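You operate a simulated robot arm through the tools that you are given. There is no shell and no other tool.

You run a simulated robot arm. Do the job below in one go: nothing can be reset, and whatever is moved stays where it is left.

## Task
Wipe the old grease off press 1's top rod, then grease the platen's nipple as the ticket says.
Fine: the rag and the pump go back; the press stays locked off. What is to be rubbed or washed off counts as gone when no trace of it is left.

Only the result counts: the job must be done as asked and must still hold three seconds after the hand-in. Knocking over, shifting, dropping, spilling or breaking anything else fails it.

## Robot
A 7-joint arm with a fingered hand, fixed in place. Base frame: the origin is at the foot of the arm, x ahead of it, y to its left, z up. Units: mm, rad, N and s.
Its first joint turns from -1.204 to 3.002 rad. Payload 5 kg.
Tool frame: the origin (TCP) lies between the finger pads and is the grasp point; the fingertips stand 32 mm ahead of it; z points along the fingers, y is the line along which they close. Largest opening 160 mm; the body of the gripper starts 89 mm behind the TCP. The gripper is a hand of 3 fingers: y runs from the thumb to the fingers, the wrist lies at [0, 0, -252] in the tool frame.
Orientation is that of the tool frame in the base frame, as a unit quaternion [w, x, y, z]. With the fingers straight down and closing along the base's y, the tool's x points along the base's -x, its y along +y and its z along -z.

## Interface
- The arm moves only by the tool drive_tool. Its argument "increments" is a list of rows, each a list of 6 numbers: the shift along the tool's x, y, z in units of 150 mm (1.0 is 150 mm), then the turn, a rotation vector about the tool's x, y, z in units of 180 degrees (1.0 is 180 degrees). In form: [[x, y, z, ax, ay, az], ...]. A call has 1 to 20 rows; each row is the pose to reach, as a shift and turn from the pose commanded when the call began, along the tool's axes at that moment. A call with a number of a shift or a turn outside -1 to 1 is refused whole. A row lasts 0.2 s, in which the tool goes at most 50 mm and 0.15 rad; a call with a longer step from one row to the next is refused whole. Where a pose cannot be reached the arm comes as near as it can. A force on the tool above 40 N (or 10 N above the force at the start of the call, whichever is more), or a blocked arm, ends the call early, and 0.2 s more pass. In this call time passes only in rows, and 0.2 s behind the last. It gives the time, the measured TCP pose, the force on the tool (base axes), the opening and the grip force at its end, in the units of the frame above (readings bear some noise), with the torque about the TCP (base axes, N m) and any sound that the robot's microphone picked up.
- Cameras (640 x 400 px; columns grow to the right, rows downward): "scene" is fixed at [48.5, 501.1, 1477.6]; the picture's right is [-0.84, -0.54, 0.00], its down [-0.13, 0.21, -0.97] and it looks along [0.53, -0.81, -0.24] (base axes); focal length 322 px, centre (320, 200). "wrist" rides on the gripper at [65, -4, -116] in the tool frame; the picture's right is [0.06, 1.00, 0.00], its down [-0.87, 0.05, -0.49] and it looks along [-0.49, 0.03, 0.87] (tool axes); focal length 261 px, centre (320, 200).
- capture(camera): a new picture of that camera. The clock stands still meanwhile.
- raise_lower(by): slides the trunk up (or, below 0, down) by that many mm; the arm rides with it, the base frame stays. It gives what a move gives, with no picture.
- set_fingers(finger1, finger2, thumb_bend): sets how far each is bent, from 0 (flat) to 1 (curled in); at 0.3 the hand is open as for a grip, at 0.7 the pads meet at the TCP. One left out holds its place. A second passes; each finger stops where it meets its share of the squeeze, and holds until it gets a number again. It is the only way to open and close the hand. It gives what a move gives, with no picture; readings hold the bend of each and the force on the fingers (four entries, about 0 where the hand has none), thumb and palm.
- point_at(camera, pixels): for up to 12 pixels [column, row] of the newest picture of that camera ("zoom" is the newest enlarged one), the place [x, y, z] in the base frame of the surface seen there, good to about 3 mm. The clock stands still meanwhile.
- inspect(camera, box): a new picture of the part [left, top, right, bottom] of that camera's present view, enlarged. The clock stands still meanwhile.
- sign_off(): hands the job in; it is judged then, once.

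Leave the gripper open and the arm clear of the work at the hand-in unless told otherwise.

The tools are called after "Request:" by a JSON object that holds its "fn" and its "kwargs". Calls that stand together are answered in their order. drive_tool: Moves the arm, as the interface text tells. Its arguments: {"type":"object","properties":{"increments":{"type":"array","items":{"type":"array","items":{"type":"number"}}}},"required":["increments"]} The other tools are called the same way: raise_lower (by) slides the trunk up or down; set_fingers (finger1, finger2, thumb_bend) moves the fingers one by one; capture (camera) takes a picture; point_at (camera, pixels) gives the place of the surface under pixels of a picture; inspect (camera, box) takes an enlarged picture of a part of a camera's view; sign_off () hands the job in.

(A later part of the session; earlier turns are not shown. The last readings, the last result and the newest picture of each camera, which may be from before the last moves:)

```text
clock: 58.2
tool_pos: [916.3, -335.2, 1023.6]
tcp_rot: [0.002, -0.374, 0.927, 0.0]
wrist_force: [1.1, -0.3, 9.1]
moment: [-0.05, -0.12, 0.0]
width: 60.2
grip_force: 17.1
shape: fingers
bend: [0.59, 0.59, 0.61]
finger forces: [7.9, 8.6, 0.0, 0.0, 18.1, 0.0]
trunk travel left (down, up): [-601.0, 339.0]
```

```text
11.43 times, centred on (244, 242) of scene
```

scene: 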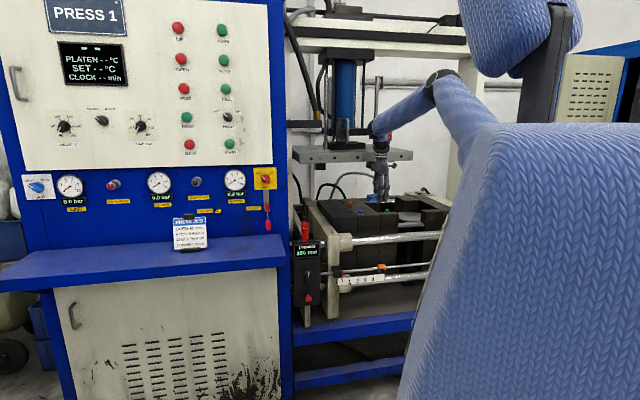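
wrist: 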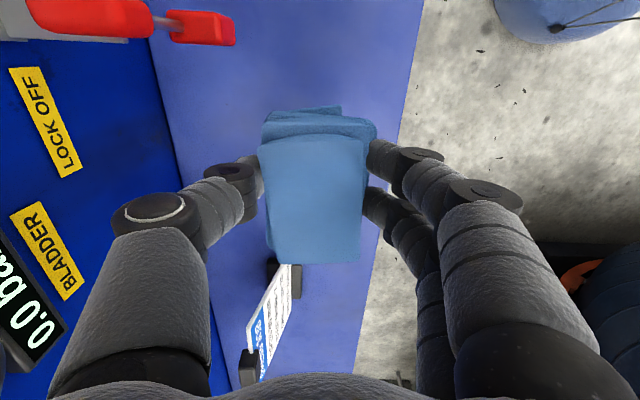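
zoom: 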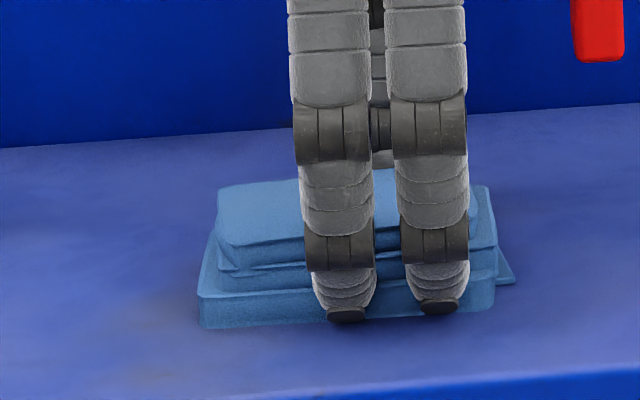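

The rag is down (9 N). I ease up 1 mm, open slightly, then lift a little and open fully.

Request:
{"fn": "raise_lower", "kwargs": {"by": 1}}

Request:
{"fn": "set_fingers", "kwargs": {"finger1": 0.53, "finger2": 0.53, "thumb_bend": 0.54}}

Request:
{"fn": "raise_lower", "kwargs": {"by": 5}}

Request:
{"fn": "set_fingers", "kwargs": {"finger1": 0.35, "finger2": 0.35, "thumb_bend": 0.4}}

Request:
{"fn": "capture", "kwargs": {"camera": "wrist"}}

```text
clock: 58.8
tool_pos: [916.5, -335.9, 1022.2]
tcp_rot: [0.001, -0.374, 0.927, 0.0]
wrist_force: [1.7, 0.3, 7.1]
moment: [-0.06, -0.11, 0.0]
width: 60.1
grip_force: 17.7
shape: fingers
bend: [0.59, 0.59, 0.61]
finger forces: [7.9, 8.4, 0.0, 0.1, 18.0, 0.1]
trunk travel left (down, up): [-602.0, 338.0]
```

```text
clock: 59.8
tool_pos: [915.8, -337.4, 1020.7]
tcp_rot: [0.001, -0.374, 0.928, 0.001]
wrist_force: [-0.4, 0.8, 0.0]
moment: [-0.02, 0.04, 0.02]
width: 72.4
grip_force: 0.0
shape: fingers
bend: [0.53, 0.53, 0.54]
finger forces: [0.0, 0.0, 0.0, 0.0, 0.0, 0.0]
trunk travel left (down, up): [-602.0, 338.0]
```

```text
clock: 60.3
tool_pos: [915.8, -335.7, 1026.8]
tcp_rot: [0.0, -0.373, 0.928, 0.001]
wrist_force: [0.4, -0.4, 0.0]
moment: [0.05, 0.01, -0.04]
width: 72.6
grip_force: 0.1
shape: fingers
bend: [0.53, 0.53, 0.54]
finger forces: [0.1, 0.0, 0.1, 0.0, 0.0, 0.1]
trunk travel left (down, up): [-607.0, 333.0]
```

```text
clock: 61.3
tool_pos: [916.1, -335.2, 1025.7]
tcp_rot: [0.0, -0.374, 0.928, 0.0]
wrist_force: [-0.7, -0.1, 0.4]
moment: [0.02, 0.03, 0.01]
width: 137.7
grip_force: 0.0
shape: fingers
bend: [0.35, 0.35, 0.4]
finger forces: [0.1, 0.1, 0.0, 0.0, 0.1, 0.0]
trunk travel left (down, up): [-607.0, 333.0]
```

```text
taken
```

wrist: 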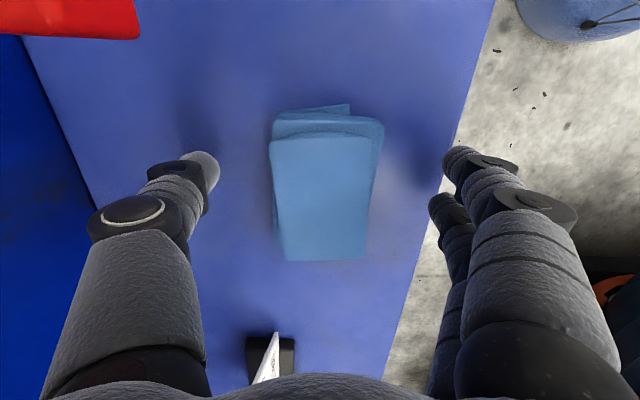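

The rag is free. I measure where it now lies.

Request:
{"fn": "point_at", "kwargs": {"camera": "wrist", "pixels": [[274, 144], [369, 138], [364, 254], [288, 257], [320, 200]]}}

Request:
{"fn": "inspect", "kwargs": {"camera": "wrist", "box": [240, 90, 400, 280]}}

```text
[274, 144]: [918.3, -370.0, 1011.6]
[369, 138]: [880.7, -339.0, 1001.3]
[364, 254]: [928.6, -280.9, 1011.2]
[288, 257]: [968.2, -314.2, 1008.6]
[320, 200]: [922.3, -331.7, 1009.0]
```

```text
2.11 times, centred on (320, 185) of wrist
```

zoom: 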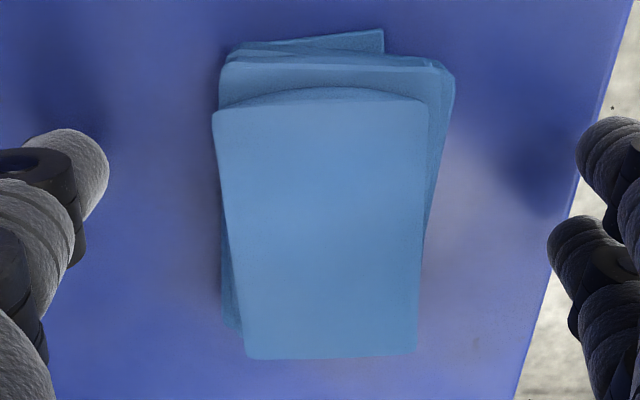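

The rag lies ~7 mm from where it was, same angle — fine. Now I lift 150 mm, open the hand fully and retreat toward the robot.

Request:
{"fn": "raise_lower", "kwargs": {"by": 150}}

Request:
{"fn": "set_fingers", "kwargs": {"finger1": 0.3, "finger2": 0.3, "thumb_bend": 0.3}}

Request:
{"fn": "drive_tool", "kwargs": {"increments": [[0, 0.25, 0, 0, 0, 0], [0, 0.5, 0, 0, 0, 0], [0, 0.7, 0, 0, 0, 0]]}}

Request:
{"fn": "drive_tool", "kwargs": {"increments": [[0.25, 0, 0, 0, 0, 0], [0.5, 0, 0, 0, 0, 0], [0.75, 0, 0, 0, 0, 0], [0.95, 0, 0, 0, 0, 0]]}}

Request:
{"fn": "capture", "kwargs": {"camera": "wrist"}}

Request:
{"fn": "inspect", "kwargs": {"camera": "scene", "box": [285, 205, 349, 255]}}

```text
clock: 63.0
tool_pos: [916.7, -335.4, 1177.0]
tcp_rot: [0.001, -0.374, 0.928, 0.0]
wrist_force: [0.2, -0.1, 0.6]
moment: [0.0, 0.0, 0.02]
width: 137.7
grip_force: 0.2
shape: fingers
bend: [0.35, 0.35, 0.4]
finger forces: [0.0, 0.0, 0.1, 0.1, 0.0, 0.1]
trunk travel left (down, up): [-757.0, 183.0]
```

```text
clock: 64.0
tool_pos: [915.6, -336.5, 1175.9]
tcp_rot: [0.0, -0.374, 0.927, 0.001]
wrist_force: [-0.3, 0.5, -0.5]
moment: [0.02, -0.01, 0.01]
width: 167.1
grip_force: 0.1
shape: fingers
bend: [0.3, 0.3, 0.3]
finger forces: [0.0, 0.1, 0.1, 0.1, 0.1, 0.1]
trunk travel left (down, up): [-757.0, 183.0]
```

```text
clock: 64.8
tool_pos: [842.6, -259.9, 1178.7]
tcp_rot: [0.001, -0.374, 0.927, 0.0]
wrist_force: [-0.5, -0.3, -0.7]
moment: [-0.01, -0.02, -0.01]
width: 167.6
grip_force: 0.1
shape: fingers
bend: [0.3, 0.3, 0.3]
finger forces: [0.1, 0.1, 0.0, 0.1, 0.0, 0.0]
trunk travel left (down, up): [-757.0, 183.0]
```

```text
clock: 65.8
tool_pos: [739.0, -358.4, 1178.4]
tcp_rot: [0.002, -0.374, 0.927, 0.0]
wrist_force: [0.2, 0.3, 0.0]
moment: [0.0, 0.03, 0.01]
width: 167.7
grip_force: 0.1
shape: fingers
bend: [0.3, 0.3, 0.3]
finger forces: [0.0, 0.1, 0.0, 0.0, 0.0, 0.1]
trunk travel left (down, up): [-757.0, 183.0]
```

```text
taken
```

wrist: 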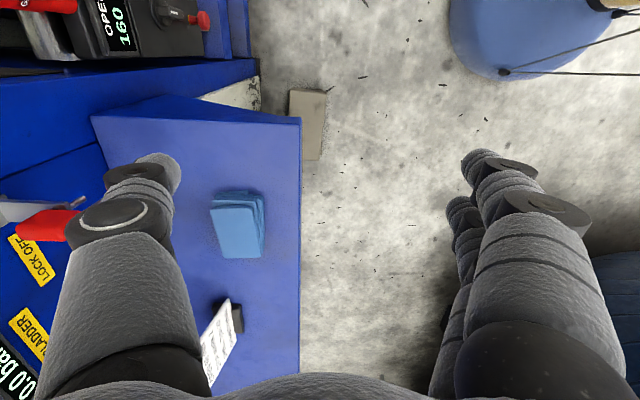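

```text
8.00 times, centred on (317, 230) of scene
```

zoom: 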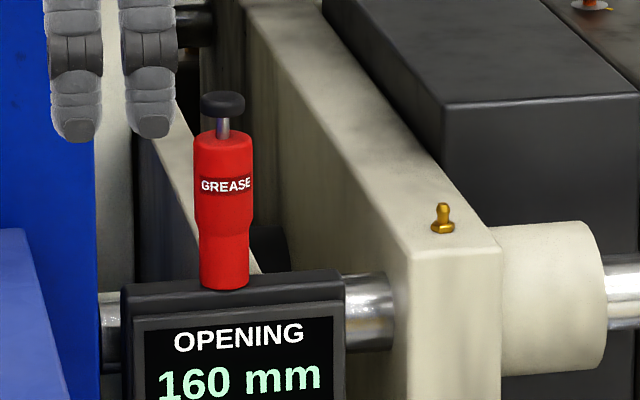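

I measure the pump in this zoom: knob (223,105), body edges and base, and the box's top.

Request:
{"fn": "point_at", "kwargs": {"camera": "zoom", "pixels": [[223, 97], [223, 108], [205, 105], [240, 105], [223, 160], [198, 160], [250, 160], [223, 265], [203, 265], [246, 265], [223, 284], [170, 292]]}}

Request:
{"fn": "point_at", "kwargs": {"camera": "zoom", "pixels": [[170, 300], [300, 282], [300, 275], [443, 210], [443, 225], [443, 235], [370, 275], [380, 240], [470, 240], [150, 200], [110, 180], [290, 200]]}}

```text
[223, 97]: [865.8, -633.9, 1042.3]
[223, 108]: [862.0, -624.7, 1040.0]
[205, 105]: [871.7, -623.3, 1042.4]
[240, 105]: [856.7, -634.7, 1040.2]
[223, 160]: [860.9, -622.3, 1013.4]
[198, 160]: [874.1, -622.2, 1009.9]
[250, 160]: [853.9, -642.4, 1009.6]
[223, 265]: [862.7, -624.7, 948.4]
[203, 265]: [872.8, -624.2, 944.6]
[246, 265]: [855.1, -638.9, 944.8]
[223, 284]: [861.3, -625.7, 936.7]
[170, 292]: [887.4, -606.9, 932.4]
```

```text
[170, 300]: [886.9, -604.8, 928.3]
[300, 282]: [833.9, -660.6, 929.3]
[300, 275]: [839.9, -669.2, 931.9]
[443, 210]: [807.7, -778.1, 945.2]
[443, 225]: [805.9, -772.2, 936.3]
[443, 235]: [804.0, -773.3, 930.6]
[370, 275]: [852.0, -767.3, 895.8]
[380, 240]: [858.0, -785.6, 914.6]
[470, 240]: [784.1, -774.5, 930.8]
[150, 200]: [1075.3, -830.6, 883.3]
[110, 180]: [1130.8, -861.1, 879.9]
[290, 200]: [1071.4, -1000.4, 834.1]
```

The pump's axis is near (867,-634), body z 934–1025, knob top ≈1045. I move to above it to test reach (tool vertical, z≈1178).

Request:
{"fn": "drive_tool", "kwargs": {"increments": [[0.15, -0.23, 0, 0, 0, 0], [0.3, -0.46, 0, 0, 0, 0], [0.45, -0.69, 0, 0, 0, 0], [0.6, -0.92, 0, 0, 0, 0], [0.66, -1, 0, 0, 0, 0]]}}

Request:
{"fn": "drive_tool", "kwargs": {"increments": [[0, -0.3, 0, 0, 0, 0], [0, -0.6, 0, 0, 0, 0], [0, -0.9, 0, 0, 0, 0]]}}

Request:
{"fn": "capture", "kwargs": {"camera": "wrist"}}

Request:
{"fn": "capture", "kwargs": {"camera": "scene"}}

```text
clock: 67.0
tool_pos: [775.1, -536.5, 1174.9]
tcp_rot: [0.001, -0.373, 0.928, 0.001]
wrist_force: [0.5, 0.4, -0.3]
moment: [0.03, -0.03, 0.01]
width: 167.8
grip_force: 0.2
shape: fingers
bend: [0.3, 0.3, 0.3]
finger forces: [0.0, 0.0, 0.0, 0.0, 0.0, 0.0]
trunk travel left (down, up): [-757.0, 183.0]
```

```text
clock: 67.8
tool_pos: [867.4, -634.4, 1174.1]
tcp_rot: [0.001, -0.374, 0.927, 0.002]
wrist_force: [0.7, -0.3, 0.1]
moment: [0.06, 0.04, 0.0]
width: 168.0
grip_force: 0.1
shape: fingers
bend: [0.3, 0.3, 0.3]
finger forces: [0.0, 0.0, 0.1, 0.0, 0.0, 0.1]
trunk travel left (down, up): [-757.0, 183.0]
```

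```text
taken
```

wrist: 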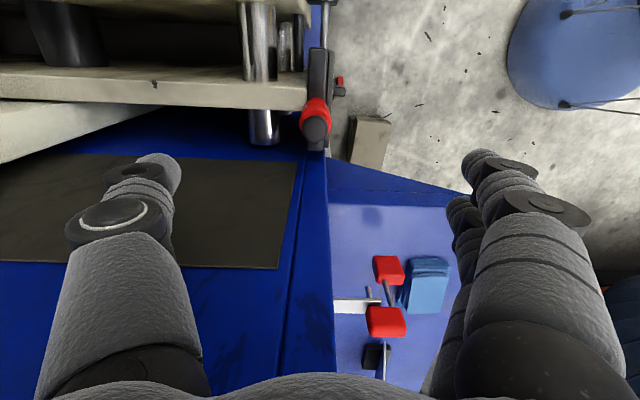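

```text
taken
```

scene: 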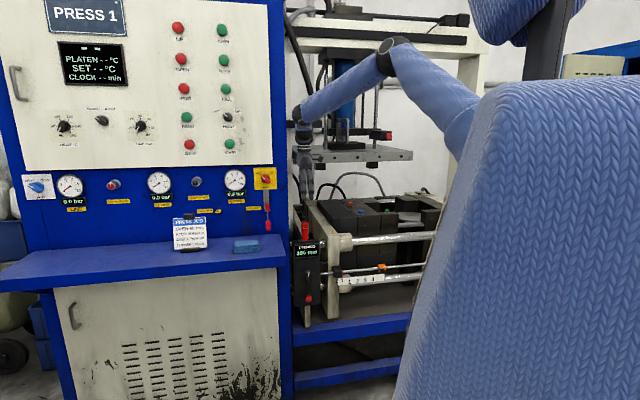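

Reach is fine: I'm above the pump, whose knob shows at wrist (315,128). I measure it from here.

Request:
{"fn": "inspect", "kwargs": {"camera": "wrist", "box": [283, 90, 347, 150]}}

Request:
{"fn": "point_at", "kwargs": {"camera": "zoom", "pixels": [[320, 260], [250, 260], [390, 260], [320, 190], [320, 330], [320, 140], [240, 170], [400, 170], [320, 70], [250, 100]]}}

```text
6.67 times, centred on (315, 120) of wrist
```

zoom: 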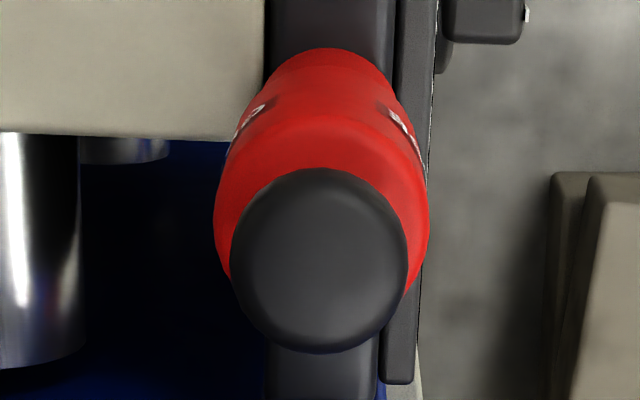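

```text
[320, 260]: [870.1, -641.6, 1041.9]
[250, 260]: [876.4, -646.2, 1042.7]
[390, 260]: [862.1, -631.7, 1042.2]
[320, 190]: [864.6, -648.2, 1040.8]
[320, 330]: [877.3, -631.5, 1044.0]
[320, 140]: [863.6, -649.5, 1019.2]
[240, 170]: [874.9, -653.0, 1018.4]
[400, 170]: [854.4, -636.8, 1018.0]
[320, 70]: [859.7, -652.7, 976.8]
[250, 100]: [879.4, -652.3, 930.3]
```

The knob centre is ~4.5 mm toward the thumb and ~3 mm along +x from the tool axis. I correct that, then lower the trunk 130 mm and look again.

Request:
{"fn": "drive_tool", "kwargs": {"increments": [[0.02, -0.03, 0, 0, 0, 0]]}}

Request:
{"fn": "raise_lower", "kwargs": {"by": -110}}

Request:
{"fn": "capture", "kwargs": {"camera": "wrist"}}

Request:
{"fn": "inspect", "kwargs": {"camera": "scene", "box": [270, 170, 350, 260]}}

```text
clock: 68.2
tool_pos: [868.2, -639.7, 1175.5]
tcp_rot: [0.0, -0.373, 0.928, 0.0]
wrist_force: [0.5, -0.7, 0.4]
moment: [0.0, 0.02, 0.0]
width: 167.9
grip_force: 0.0
shape: fingers
bend: [0.3, 0.3, 0.3]
finger forces: [0.0, 0.1, 0.0, 0.1, 0.1, 0.1]
trunk travel left (down, up): [-757.0, 183.0]
```

```text
clock: 69.7
tool_pos: [867.9, -638.2, 1066.0]
tcp_rot: [0.001, -0.374, 0.928, 0.0]
wrist_force: [-0.3, 0.3, -0.1]
moment: [-0.01, 0.01, -0.01]
width: 167.9
grip_force: 0.0
shape: fingers
bend: [0.3, 0.3, 0.3]
finger forces: [0.0, 0.1, 0.1, 0.0, 0.0, 0.0]
trunk travel left (down, up): [-647.0, 293.0]
```

```text
taken
```

wrist: 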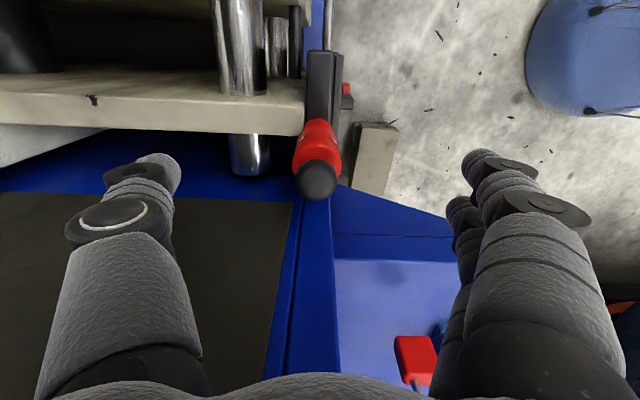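

```text
4.44 times, centred on (310, 215) of scene
```

zoom: 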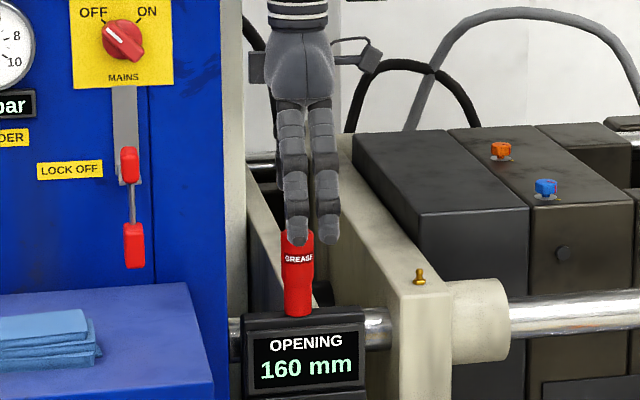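

The knob is within 2 mm of the tool axis. I lower 76 mm more to bring the fingers around the pump body.

Request:
{"fn": "raise_lower", "kwargs": {"by": -74}}

Request:
{"fn": "capture", "kwargs": {"camera": "wrist"}}

Request:
{"fn": "inspect", "kwargs": {"camera": "scene", "box": [270, 170, 350, 260]}}

```text
clock: 70.8
tool_pos: [866.8, -638.1, 991.5]
tcp_rot: [0.001, -0.374, 0.928, 0.0]
wrist_force: [-0.2, 0.2, 0.2]
moment: [-0.04, -0.02, 0.01]
width: 167.8
grip_force: 0.0
shape: fingers
bend: [0.3, 0.3, 0.3]
finger forces: [0.0, 0.1, 0.0, 0.0, 0.0, 0.0]
trunk travel left (down, up): [-573.0, 367.0]
```

```text
taken
```

wrist: 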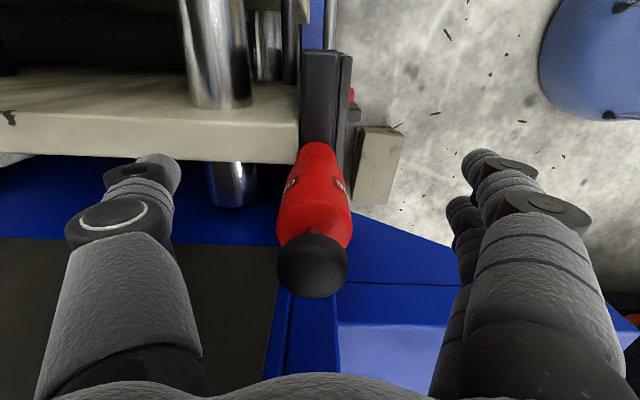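

```text
4.44 times, centred on (310, 215) of scene
```

zoom: 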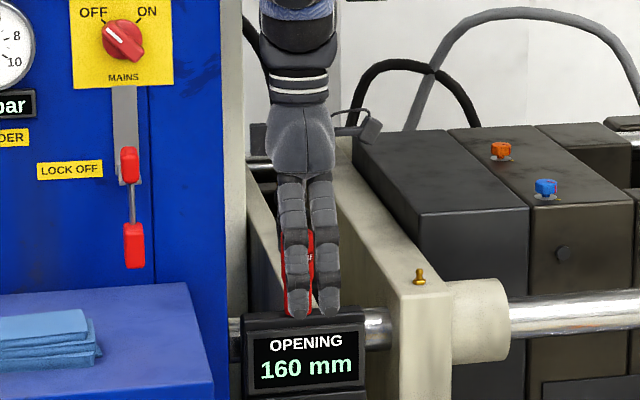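

Knob sits ~2.4 mm thumb-ward and ~3 mm +x. I fine-correct, then close gently onto the body.

Request:
{"fn": "drive_tool", "kwargs": {"increments": [[0.02, -0.016, 0, 0, 0, 0]]}}

Request:
{"fn": "set_fingers", "kwargs": {"finger1": 0.55, "finger2": 0.55, "thumb_bend": 0.55}}

Request:
{"fn": "capture", "kwargs": {"camera": "wrist"}}

Request:
{"fn": "inspect", "kwargs": {"camera": "scene", "box": [270, 170, 350, 260]}}

```text
clock: 71.2
tool_pos: [866.4, -641.5, 993.0]
tcp_rot: [0.001, -0.375, 0.927, 0.001]
wrist_force: [-0.2, 0.7, 0.4]
moment: [0.0, 0.02, -0.02]
width: 168.0
grip_force: 0.0
shape: fingers
bend: [0.3, 0.3, 0.3]
finger forces: [0.1, 0.0, 0.0, 0.0, 0.1, 0.1]
trunk travel left (down, up): [-573.0, 367.0]
```

```text
clock: 72.2
tool_pos: [866.1, -642.3, 991.4]
tcp_rot: [0.001, -0.373, 0.928, 0.0]
wrist_force: [1.0, 0.9, 0.5]
moment: [0.02, 0.0, -0.01]
width: 67.7
grip_force: 0.1
shape: fingers
bend: [0.55, 0.55, 0.55]
finger forces: [0.1, 0.1, 0.0, 0.0, 0.0, 0.0]
trunk travel left (down, up): [-573.0, 367.0]
```

```text
taken
```

wrist: 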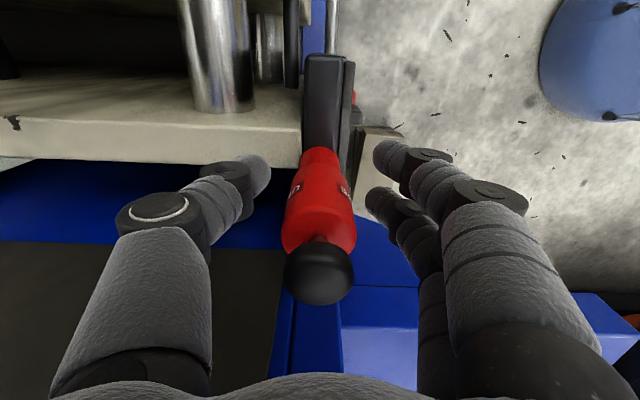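

```text
4.44 times, centred on (310, 215) of scene
```

zoom: 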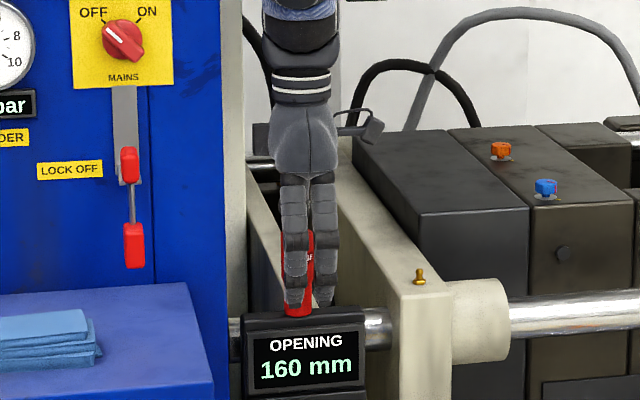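

The pump is centred between the fingers. I close to grip.

Request:
{"fn": "set_fingers", "kwargs": {"finger1": 0.62, "finger2": 0.62, "thumb_bend": 0.62}}

Request:
{"fn": "set_fingers", "kwargs": {"finger1": 0.72, "finger2": 0.72, "thumb_bend": 0.72}}

Request:
{"fn": "capture", "kwargs": {"camera": "wrist"}}

Request:
{"fn": "inspect", "kwargs": {"camera": "scene", "box": [270, 170, 350, 260]}}

```text
clock: 73.2
tool_pos: [866.9, -641.3, 991.3]
tcp_rot: [0.0, -0.374, 0.928, 0.0]
wrist_force: [-0.3, 0.0, -0.5]
moment: [0.0, -0.01, 0.0]
width: 40.9
grip_force: 0.0
shape: fingers
bend: [0.62, 0.62, 0.62]
finger forces: [0.0, 0.0, 0.1, 0.1, 0.3, 0.1]
trunk travel left (down, up): [-573.0, 367.0]
```

```text
clock: 74.2
tool_pos: [867.2, -641.9, 992.0]
tcp_rot: [0.001, -0.374, 0.927, 0.0]
wrist_force: [0.2, -1.0, -0.4]
moment: [0.02, 0.0, 0.01]
width: 27.3
grip_force: 15.2
shape: fingers
bend: [0.69, 0.63, 0.67]
finger forces: [4.9, 9.6, 0.1, 0.0, 15.2, 0.0]
trunk travel left (down, up): [-573.0, 367.0]
```

```text
taken
```

wrist: 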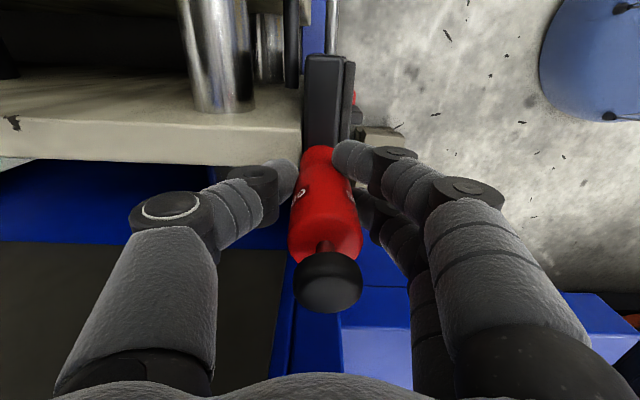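

```text
4.44 times, centred on (310, 215) of scene
```

zoom: 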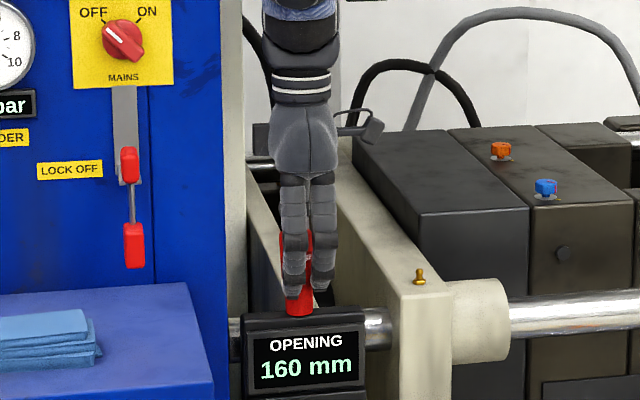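

Grip is 15 N on thumb, a bit uneven (finger1 curled more). I lift 15 mm with the trunk and look for tilt or slip.

Request:
{"fn": "raise_lower", "kwargs": {"by": 15}}

Request:
{"fn": "inspect", "kwargs": {"camera": "scene", "box": [285, 200, 333, 250]}}

Request:
{"fn": "capture", "kwargs": {"camera": "wrist"}}

```text
clock: 74.8
tool_pos: [867.7, -642.2, 1006.7]
tcp_rot: [0.001, -0.374, 0.928, 0.001]
wrist_force: [-0.3, 0.4, -1.3]
moment: [-0.01, 0.0, 0.03]
width: 27.3
grip_force: 14.6
shape: fingers
bend: [0.69, 0.63, 0.67]
finger forces: [4.8, 9.5, 0.1, 0.0, 15.2, 0.1]
trunk travel left (down, up): [-588.0, 352.0]
```

```text
8.00 times, centred on (309, 225) of scene
```

zoom: 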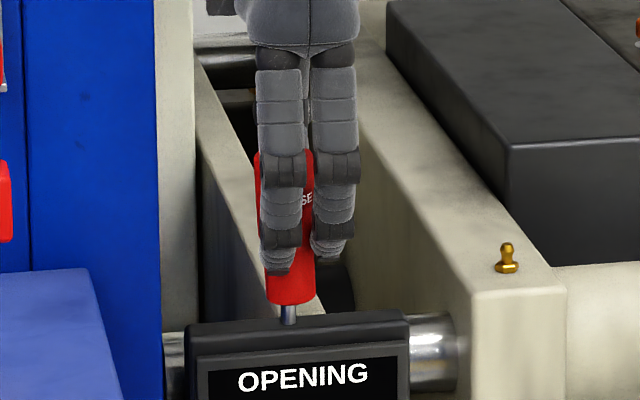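

```text
taken
```

wrist: 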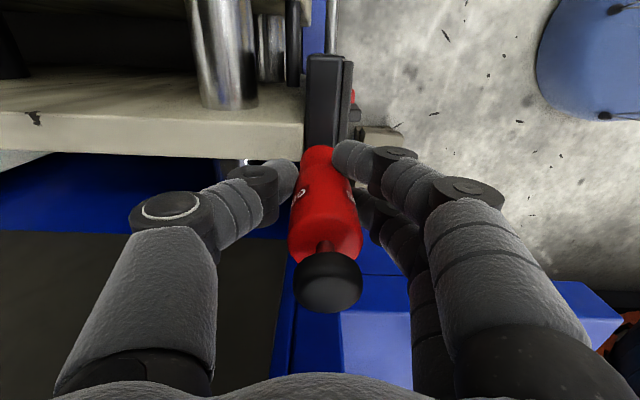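

The pump lifts with a thin silver nozzle coming out of the box's hole. I lift another 45 mm and look.

Request:
{"fn": "raise_lower", "kwargs": {"by": 45}}

Request:
{"fn": "inspect", "kwargs": {"camera": "scene", "box": [285, 190, 333, 250]}}

Request:
{"fn": "capture", "kwargs": {"camera": "wrist"}}

```text
clock: 75.7
tool_pos: [867.4, -641.9, 1051.9]
tcp_rot: [0.0, -0.374, 0.927, 0.001]
wrist_force: [0.3, 0.3, -1.7]
moment: [-0.01, -0.01, -0.02]
width: 27.1
grip_force: 14.7
shape: fingers
bend: [0.69, 0.63, 0.67]
finger forces: [4.8, 9.6, 0.0, 0.1, 15.2, 0.1]
trunk travel left (down, up): [-633.0, 307.0]
```

```text
6.67 times, centred on (309, 220) of scene
```

zoom: 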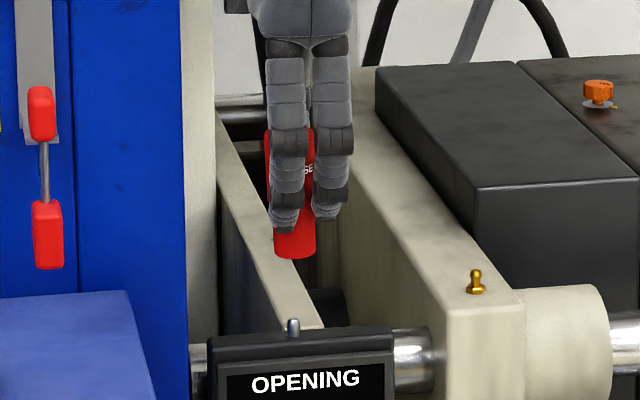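

```text
taken
```

wrist: 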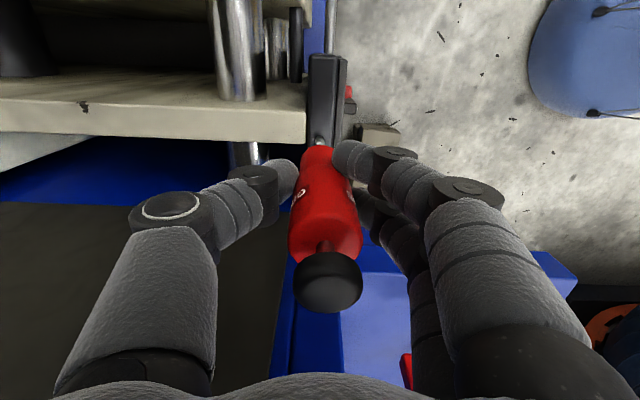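

The pump sits on a fixed peg (zoom (293,325)); likewise it goes over the nipple. I measure peg and nipple positions for the displacement.

Request:
{"fn": "inspect", "kwargs": {"camera": "scene", "box": [317, 225, 341, 240]}}

Request:
{"fn": "point_at", "kwargs": {"camera": "zoom", "pixels": [[350, 180], [320, 180], [375, 180], [350, 150], [350, 200], [350, 230], [350, 245], [350, 260], [250, 250], [480, 250]]}}

Request:
{"fn": "inspect", "kwargs": {"camera": "scene", "box": [295, 230, 319, 245]}}

Request:
{"fn": "point_at", "kwargs": {"camera": "zoom", "pixels": [[310, 180], [310, 200], [310, 220], [310, 240], [310, 260], [310, 150], [260, 240], [360, 240]]}}

```text
16.00 times, centred on (329, 232) of scene
```

zoom: 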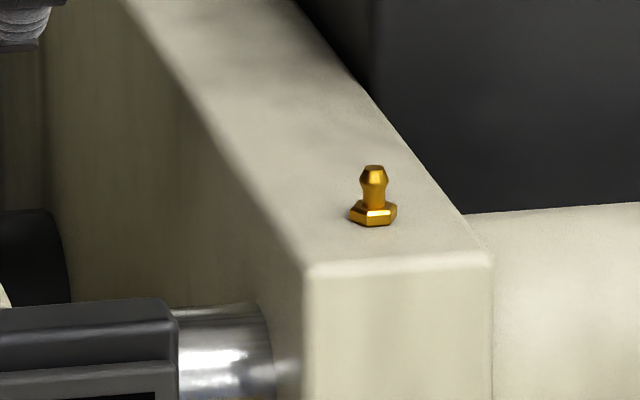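

```text
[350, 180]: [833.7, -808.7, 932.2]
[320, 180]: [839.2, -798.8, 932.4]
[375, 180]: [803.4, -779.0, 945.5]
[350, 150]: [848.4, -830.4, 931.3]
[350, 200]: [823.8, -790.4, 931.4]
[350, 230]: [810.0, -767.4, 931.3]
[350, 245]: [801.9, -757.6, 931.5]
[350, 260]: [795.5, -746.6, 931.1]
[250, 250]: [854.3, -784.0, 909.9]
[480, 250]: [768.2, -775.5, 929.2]
```

```text
16.00 times, centred on (307, 238) of scene
```

zoom: 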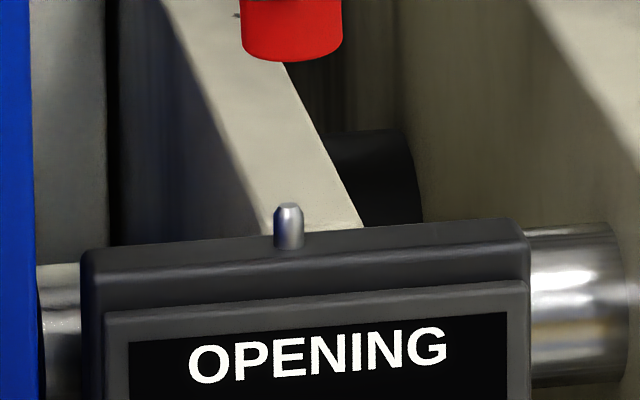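

```text
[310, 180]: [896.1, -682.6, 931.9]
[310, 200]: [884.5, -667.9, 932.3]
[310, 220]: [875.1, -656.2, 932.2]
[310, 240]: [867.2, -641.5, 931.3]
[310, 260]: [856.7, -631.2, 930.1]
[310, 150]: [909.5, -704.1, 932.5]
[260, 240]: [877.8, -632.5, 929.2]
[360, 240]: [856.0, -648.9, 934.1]
```

Displacement peg→nipple is about (-60,-146) mm. I carry the pump there at the present height (base ~45 mm above nipple tip).

Request:
{"fn": "drive_tool", "kwargs": {"increments": [[0.22, -0.1, 0, 0, 0, 0], [0.44, -0.19, 0, 0, 0, 0], [0.66, -0.29, 0, 0, 0, 0], [0.86, -0.38, 0, 0, 0, 0], [0.965, -0.425, 0, 0, 0, 0]]}}

Request:
{"fn": "capture", "kwargs": {"camera": "wrist"}}

Request:
{"fn": "inspect", "kwargs": {"camera": "scene", "box": [305, 195, 361, 245]}}

```text
clock: 76.9
tool_pos: [805.9, -789.2, 1051.0]
tcp_rot: [0.001, -0.373, 0.928, 0.001]
wrist_force: [-0.1, -0.5, -0.5]
moment: [-0.01, 0.02, 0.01]
width: 27.3
grip_force: 14.9
shape: fingers
bend: [0.69, 0.63, 0.67]
finger forces: [4.8, 9.7, 0.1, 0.1, 15.1, 0.0]
trunk travel left (down, up): [-633.0, 307.0]
```

```text
taken
```

wrist: 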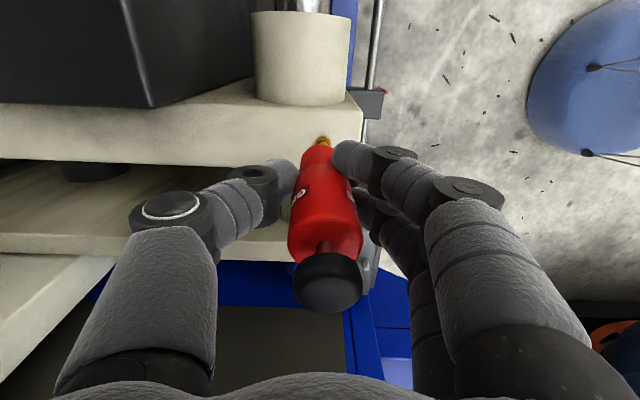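

```text
8.00 times, centred on (333, 220) of scene
```

zoom: 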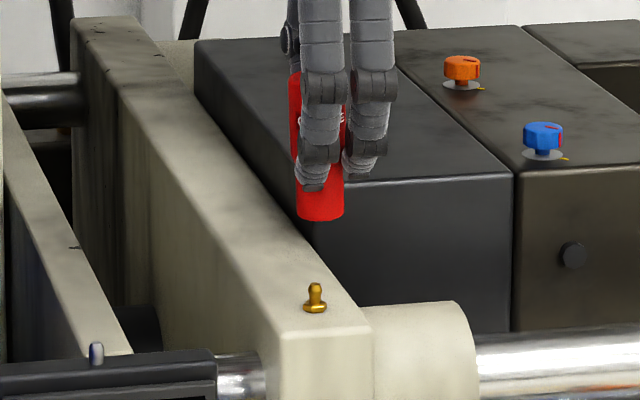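

In the scene zoom, the pump's base is ~2.5 mm to the +u side of the nipple; in the wrist view the nipple shows at (323,140) next to the base. I enlarge the wrist view.

Request:
{"fn": "inspect", "kwargs": {"camera": "wrist", "box": [284, 120, 364, 170]}}

Request:
{"fn": "inspect", "kwargs": {"camera": "wrist", "box": [270, 130, 390, 320]}}

```text
8.00 times, centred on (324, 145) of wrist
```

zoom: 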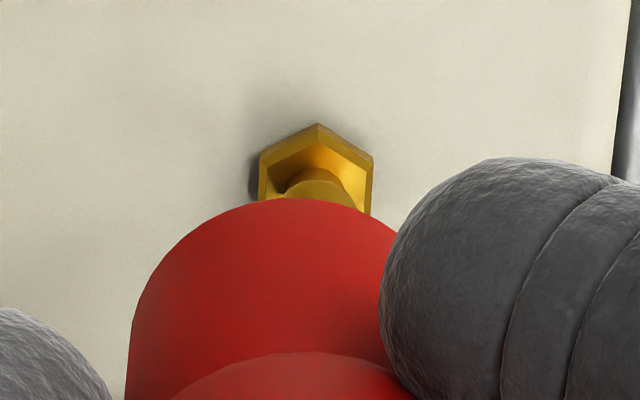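

```text
2.11 times, centred on (330, 225) of wrist
```

zoom: 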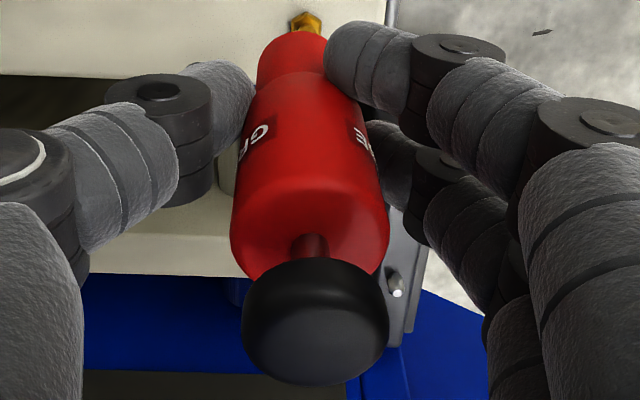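

Wrist view: nipple is ~3.5 mm toward the fingers (+y) of the pump's base. I correct +3.5 mm in y, -1.8 mm in x, and lower 25 mm to compare again closely.

Request:
{"fn": "drive_tool", "kwargs": {"increments": [[-0.012, 0.023, 0, 0, 0, 0]]}}

Request:
{"fn": "raise_lower", "kwargs": {"by": -30}}

Request:
{"fn": "inspect", "kwargs": {"camera": "wrist", "box": [284, 120, 364, 170]}}

Request:
{"fn": "inspect", "kwargs": {"camera": "scene", "box": [317, 215, 349, 239]}}

```text
clock: 77.3
tool_pos: [804.5, -784.4, 1051.7]
tcp_rot: [0.001, -0.374, 0.928, 0.001]
wrist_force: [-1.2, -0.8, -1.1]
moment: [0.0, 0.0, 0.0]
width: 27.2
grip_force: 14.7
shape: fingers
bend: [0.69, 0.63, 0.67]
finger forces: [4.8, 9.7, 0.1, 0.1, 15.1, 0.0]
trunk travel left (down, up): [-633.0, 307.0]
```

```text
clock: 78.0
tool_pos: [805.3, -784.5, 1022.1]
tcp_rot: [0.001, -0.374, 0.927, 0.0]
wrist_force: [-0.5, 0.0, -0.7]
moment: [-0.03, 0.0, 0.04]
width: 27.3
grip_force: 15.0
shape: fingers
bend: [0.69, 0.63, 0.67]
finger forces: [4.9, 9.7, 0.0, 0.1, 15.0, 0.0]
trunk travel left (down, up): [-603.0, 337.0]
```

```text
8.00 times, centred on (324, 145) of wrist
```

zoom: 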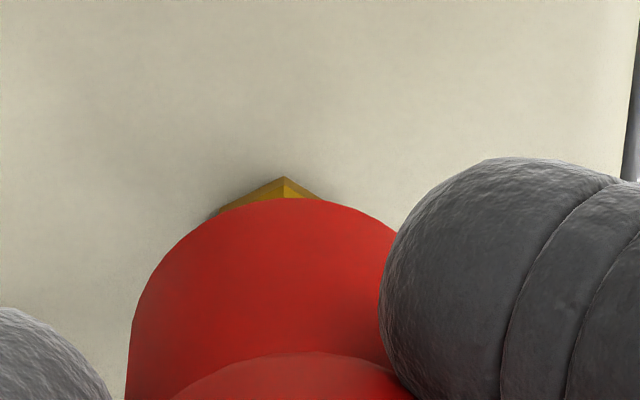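

```text
16.00 times, centred on (333, 227) of scene
```

zoom: 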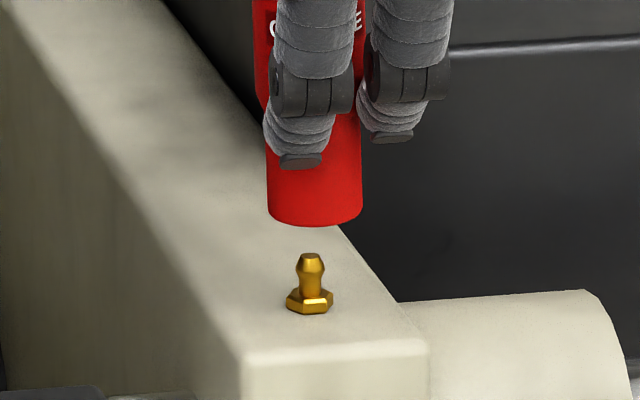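

Both views now agree within ~1 mm (scene: pump 1.5 mm to +u). I nudge -0.8 mm and lower 18 mm in small steps, watching force.

Request:
{"fn": "drive_tool", "kwargs": {"increments": [[-0.005, 0, 0, 0, 0, 0], [-0.005, 0, 0.03, 0, 0, 0], [-0.005, 0, 0.06, 0, 0, 0], [-0.005, 0, 0.09, 0, 0, 0], [-0.005, 0, 0.12, 0, 0, 0]]}}

Request:
{"fn": "inspect", "kwargs": {"camera": "scene", "box": [317, 215, 349, 239]}}

Request:
{"fn": "inspect", "kwargs": {"camera": "wrist", "box": [284, 120, 364, 170]}}

```text
clock: 79.2
tool_pos: [806.0, -785.6, 1003.2]
tcp_rot: [0.001, -0.374, 0.928, 0.0]
wrist_force: [0.2, 0.0, -1.8]
moment: [0.03, -0.01, 0.0]
width: 27.2
grip_force: 14.7
shape: fingers
bend: [0.69, 0.63, 0.67]
finger forces: [4.8, 9.6, 0.0, 0.0, 15.2, 0.0]
trunk travel left (down, up): [-603.0, 337.0]
```

```text
16.00 times, centred on (333, 227) of scene
```

zoom: 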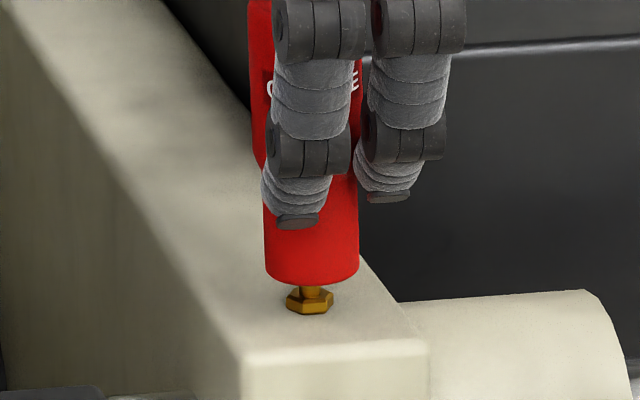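

```text
8.00 times, centred on (324, 145) of wrist
```

zoom: 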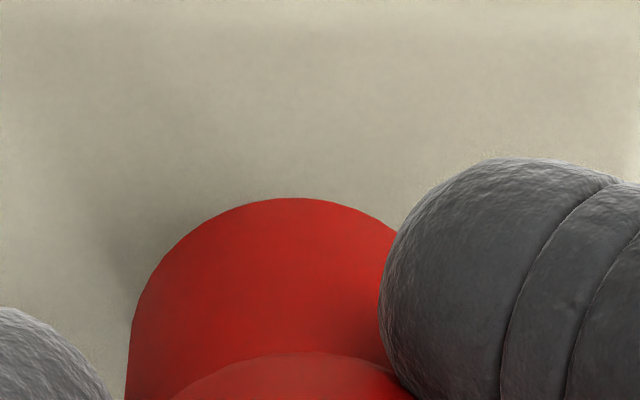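

The base has passed the nipple's tip with no contact force; centred within 1 mm. I continue down in small steps until seated.

Request:
{"fn": "drive_tool", "kwargs": {"increments": [[0, 0, 0.015, 0, 0, 0], [0, 0, 0.03, 0, 0, 0], [0, 0, 0.04, 0, 0, 0]]}}

Request:
{"fn": "inspect", "kwargs": {"camera": "scene", "box": [317, 215, 349, 239]}}

```text
clock: 80.0
tool_pos: [807.6, -784.8, 996.9]
tcp_rot: [0.001, -0.374, 0.928, 0.001]
wrist_force: [0.1, -0.4, 1.5]
moment: [0.0, -0.01, -0.02]
width: 27.4
grip_force: 15.6
shape: fingers
bend: [0.7, 0.63, 0.67]
finger forces: [5.1, 10.1, 0.1, 0.0, 15.7, 0.0]
trunk travel left (down, up): [-603.0, 337.0]
```

```text
16.00 times, centred on (333, 227) of scene
```

zoom: 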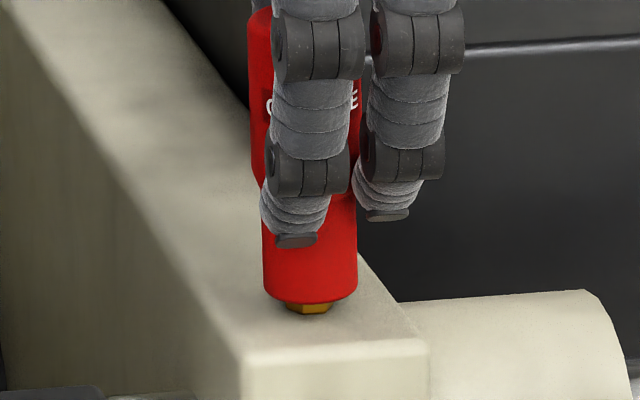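

The pump now rests on the nipple's hex (force turned up ~3 N, TCP z≈997). I open the fingers a little to see if it stands by itself.

Request:
{"fn": "set_fingers", "kwargs": {"finger1": 0.62, "finger2": 0.59, "thumb_bend": 0.62}}

Request:
{"fn": "capture", "kwargs": {"camera": "wrist"}}

Request:
{"fn": "inspect", "kwargs": {"camera": "scene", "box": [309, 190, 357, 240]}}

```text
clock: 81.0
tool_pos: [808.0, -784.8, 996.7]
tcp_rot: [0.001, -0.374, 0.927, 0.0]
wrist_force: [-0.4, -1.5, 0.0]
moment: [-0.02, 0.0, -0.02]
width: 40.1
grip_force: 0.6
shape: fingers
bend: [0.62, 0.59, 0.62]
finger forces: [0.0, 0.0, 0.0, 0.1, 0.6, 0.0]
trunk travel left (down, up): [-603.0, 337.0]
```

```text
taken
```

wrist: 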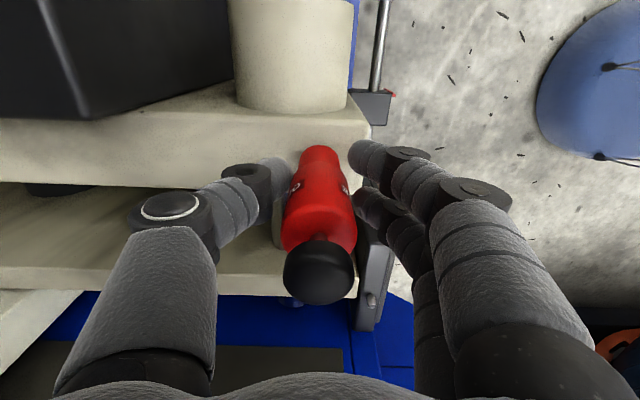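

```text
8.00 times, centred on (333, 215) of scene
```

zoom: 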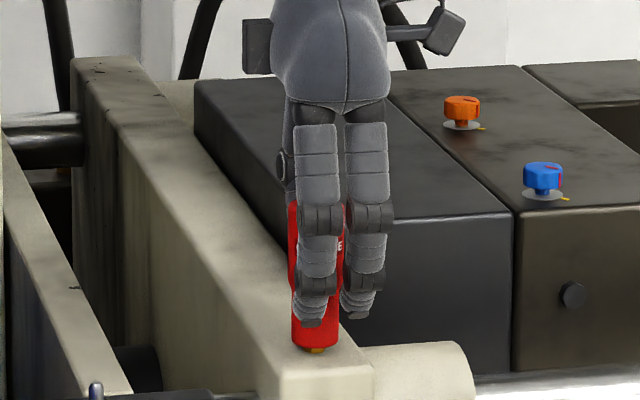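

The pump leans lightly on the thumb (0.6 N). I open the thumb slightly more to see whether it stands upright or follows.

Request:
{"fn": "set_fingers", "kwargs": {"thumb_bend": 0.59}}

Request:
{"fn": "capture", "kwargs": {"camera": "wrist"}}

Request:
{"fn": "inspect", "kwargs": {"camera": "scene", "box": [317, 205, 349, 239]}}

```text
clock: 82.0
tool_pos: [806.8, -783.1, 996.4]
tcp_rot: [0.001, -0.374, 0.928, 0.0]
wrist_force: [0.1, -1.1, 1.1]
moment: [-0.02, -0.03, -0.04]
width: 44.9
grip_force: 0.1
shape: fingers
bend: [0.62, 0.59, 0.59]
finger forces: [0.0, 0.1, 0.0, 0.0, 0.0, 0.0]
trunk travel left (down, up): [-603.0, 337.0]
```

```text
taken
```

wrist: 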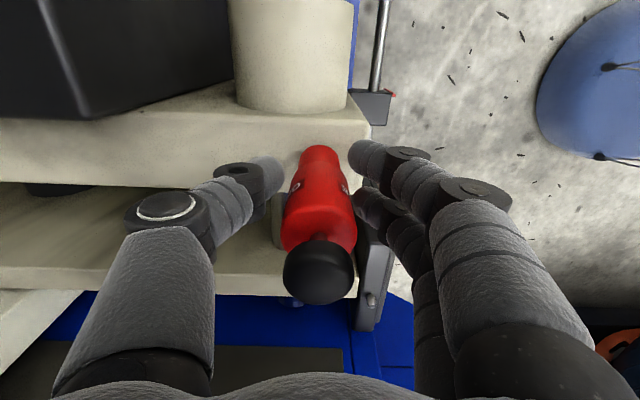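

```text
11.76 times, centred on (333, 222) of scene
```

zoom: 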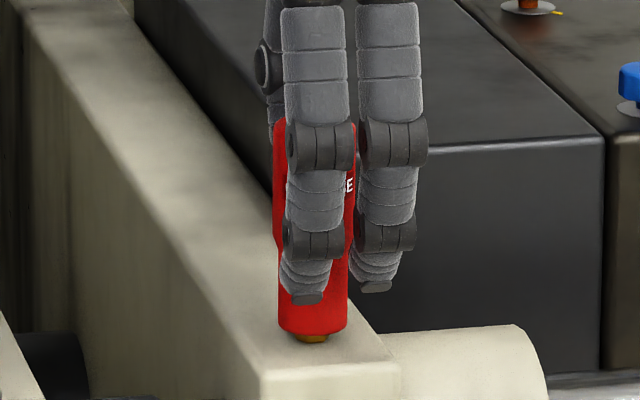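

Thumb force is 0 and the pump stays put: it stands upright on the nipple. I open the fingers wide, then rise 110 mm clear of the knob.

Request:
{"fn": "set_fingers", "kwargs": {"finger1": 0.4, "finger2": 0.4, "thumb_bend": 0.4}}

Request:
{"fn": "raise_lower", "kwargs": {"by": 110}}

Request:
{"fn": "capture", "kwargs": {"camera": "wrist"}}

Request:
{"fn": "inspect", "kwargs": {"camera": "scene", "box": [309, 190, 357, 240]}}

```text
clock: 83.0
tool_pos: [806.1, -783.6, 996.8]
tcp_rot: [0.001, -0.373, 0.928, 0.001]
wrist_force: [-0.2, 0.2, -0.1]
moment: [-0.03, -0.02, 0.06]
width: 127.5
grip_force: 0.1
shape: fingers
bend: [0.4, 0.4, 0.4]
finger forces: [0.0, 0.0, 0.1, 0.1, 0.1, 0.0]
trunk travel left (down, up): [-603.0, 337.0]
```

```text
clock: 84.5
tool_pos: [807.3, -785.3, 1106.7]
tcp_rot: [0.001, -0.373, 0.928, 0.0]
wrist_force: [0.5, 0.0, -0.6]
moment: [0.01, -0.03, 0.02]
width: 127.4
grip_force: 0.1
shape: fingers
bend: [0.4, 0.4, 0.4]
finger forces: [0.0, 0.0, 0.1, 0.0, 0.0, 0.0]
trunk travel left (down, up): [-713.0, 227.0]
```

```text
taken
```

wrist: 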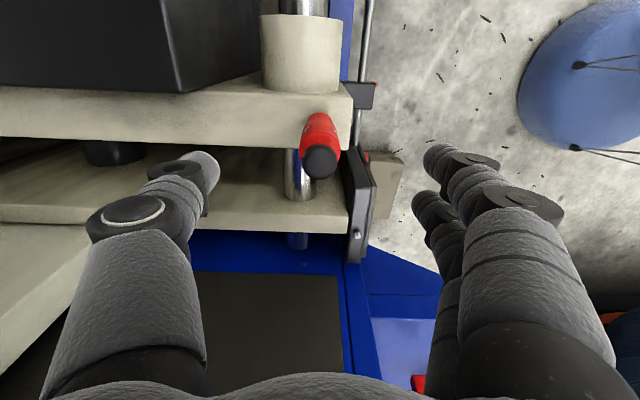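

```text
8.00 times, centred on (333, 215) of scene
```

zoom: 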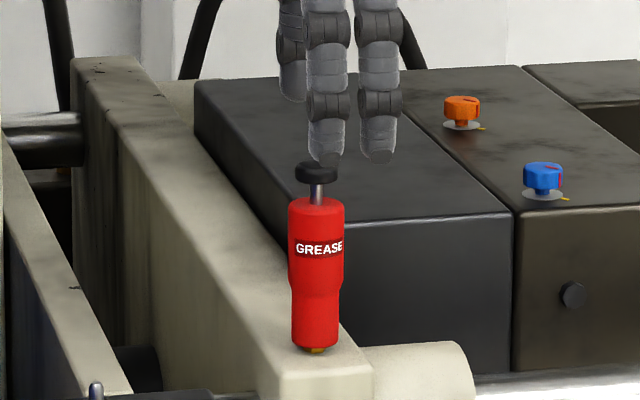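

The pump stands upright on the nipple. I close the fingers to a pinch above the knob and look where the tips are.

Request:
{"fn": "set_fingers", "kwargs": {"finger1": 0.72, "finger2": 0.72, "thumb_bend": 0.72}}

Request:
{"fn": "capture", "kwargs": {"camera": "wrist"}}

Request:
{"fn": "inspect", "kwargs": {"camera": "scene", "box": [309, 190, 357, 240]}}

```text
clock: 85.5
tool_pos: [806.3, -784.3, 1106.4]
tcp_rot: [0.001, -0.374, 0.927, 0.0]
wrist_force: [-0.6, 0.3, 0.3]
moment: [0.0, -0.02, -0.02]
width: 6.9
grip_force: 0.1
shape: fingers
bend: [0.72, 0.72, 0.72]
finger forces: [0.0, 0.0, 0.1, 0.1, 0.0, 0.0]
trunk travel left (down, up): [-713.0, 227.0]
```

```text
taken
```

wrist: 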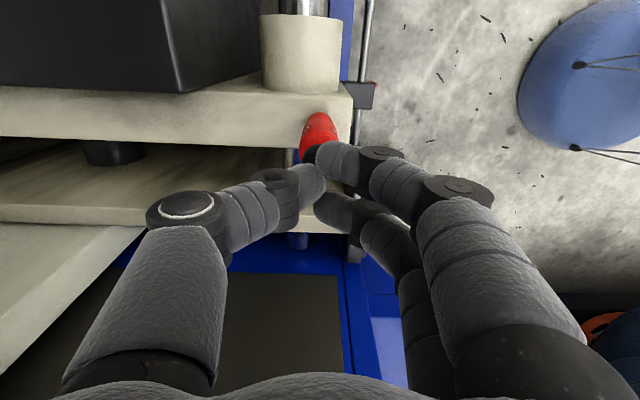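

```text
8.00 times, centred on (333, 215) of scene
```

zoom: 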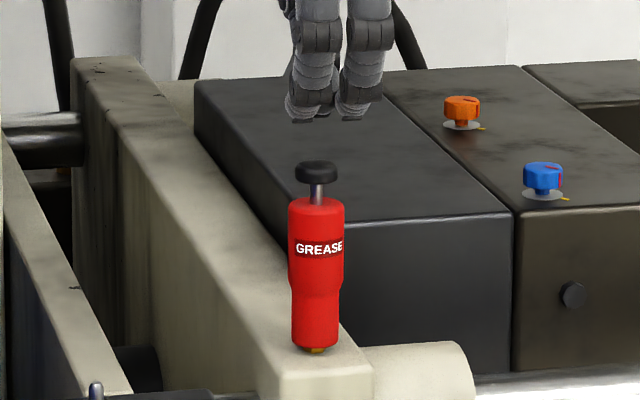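

I measure fingertip and knob positions in this view.

Request:
{"fn": "inspect", "kwargs": {"camera": "scene", "box": [320, 190, 352, 220]}}

Request:
{"fn": "point_at", "kwargs": {"camera": "zoom", "pixels": [[260, 200], [280, 235], [360, 200], [345, 230], [380, 225], [310, 335], [310, 350], [285, 345], [335, 345], [310, 365]]}}

```text
13.33 times, centred on (336, 205) of scene
```

zoom: 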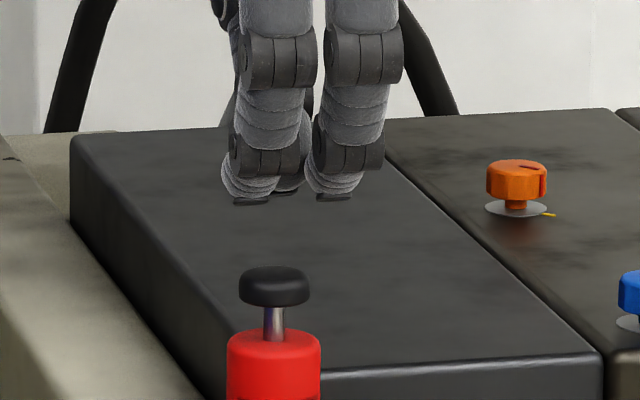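

```text
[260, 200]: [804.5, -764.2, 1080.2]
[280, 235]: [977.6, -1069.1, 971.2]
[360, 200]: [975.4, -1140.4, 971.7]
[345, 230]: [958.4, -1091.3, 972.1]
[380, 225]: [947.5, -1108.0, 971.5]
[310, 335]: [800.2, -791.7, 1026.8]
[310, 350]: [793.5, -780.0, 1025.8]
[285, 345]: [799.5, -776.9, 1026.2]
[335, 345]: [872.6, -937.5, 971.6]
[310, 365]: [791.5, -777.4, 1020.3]
```

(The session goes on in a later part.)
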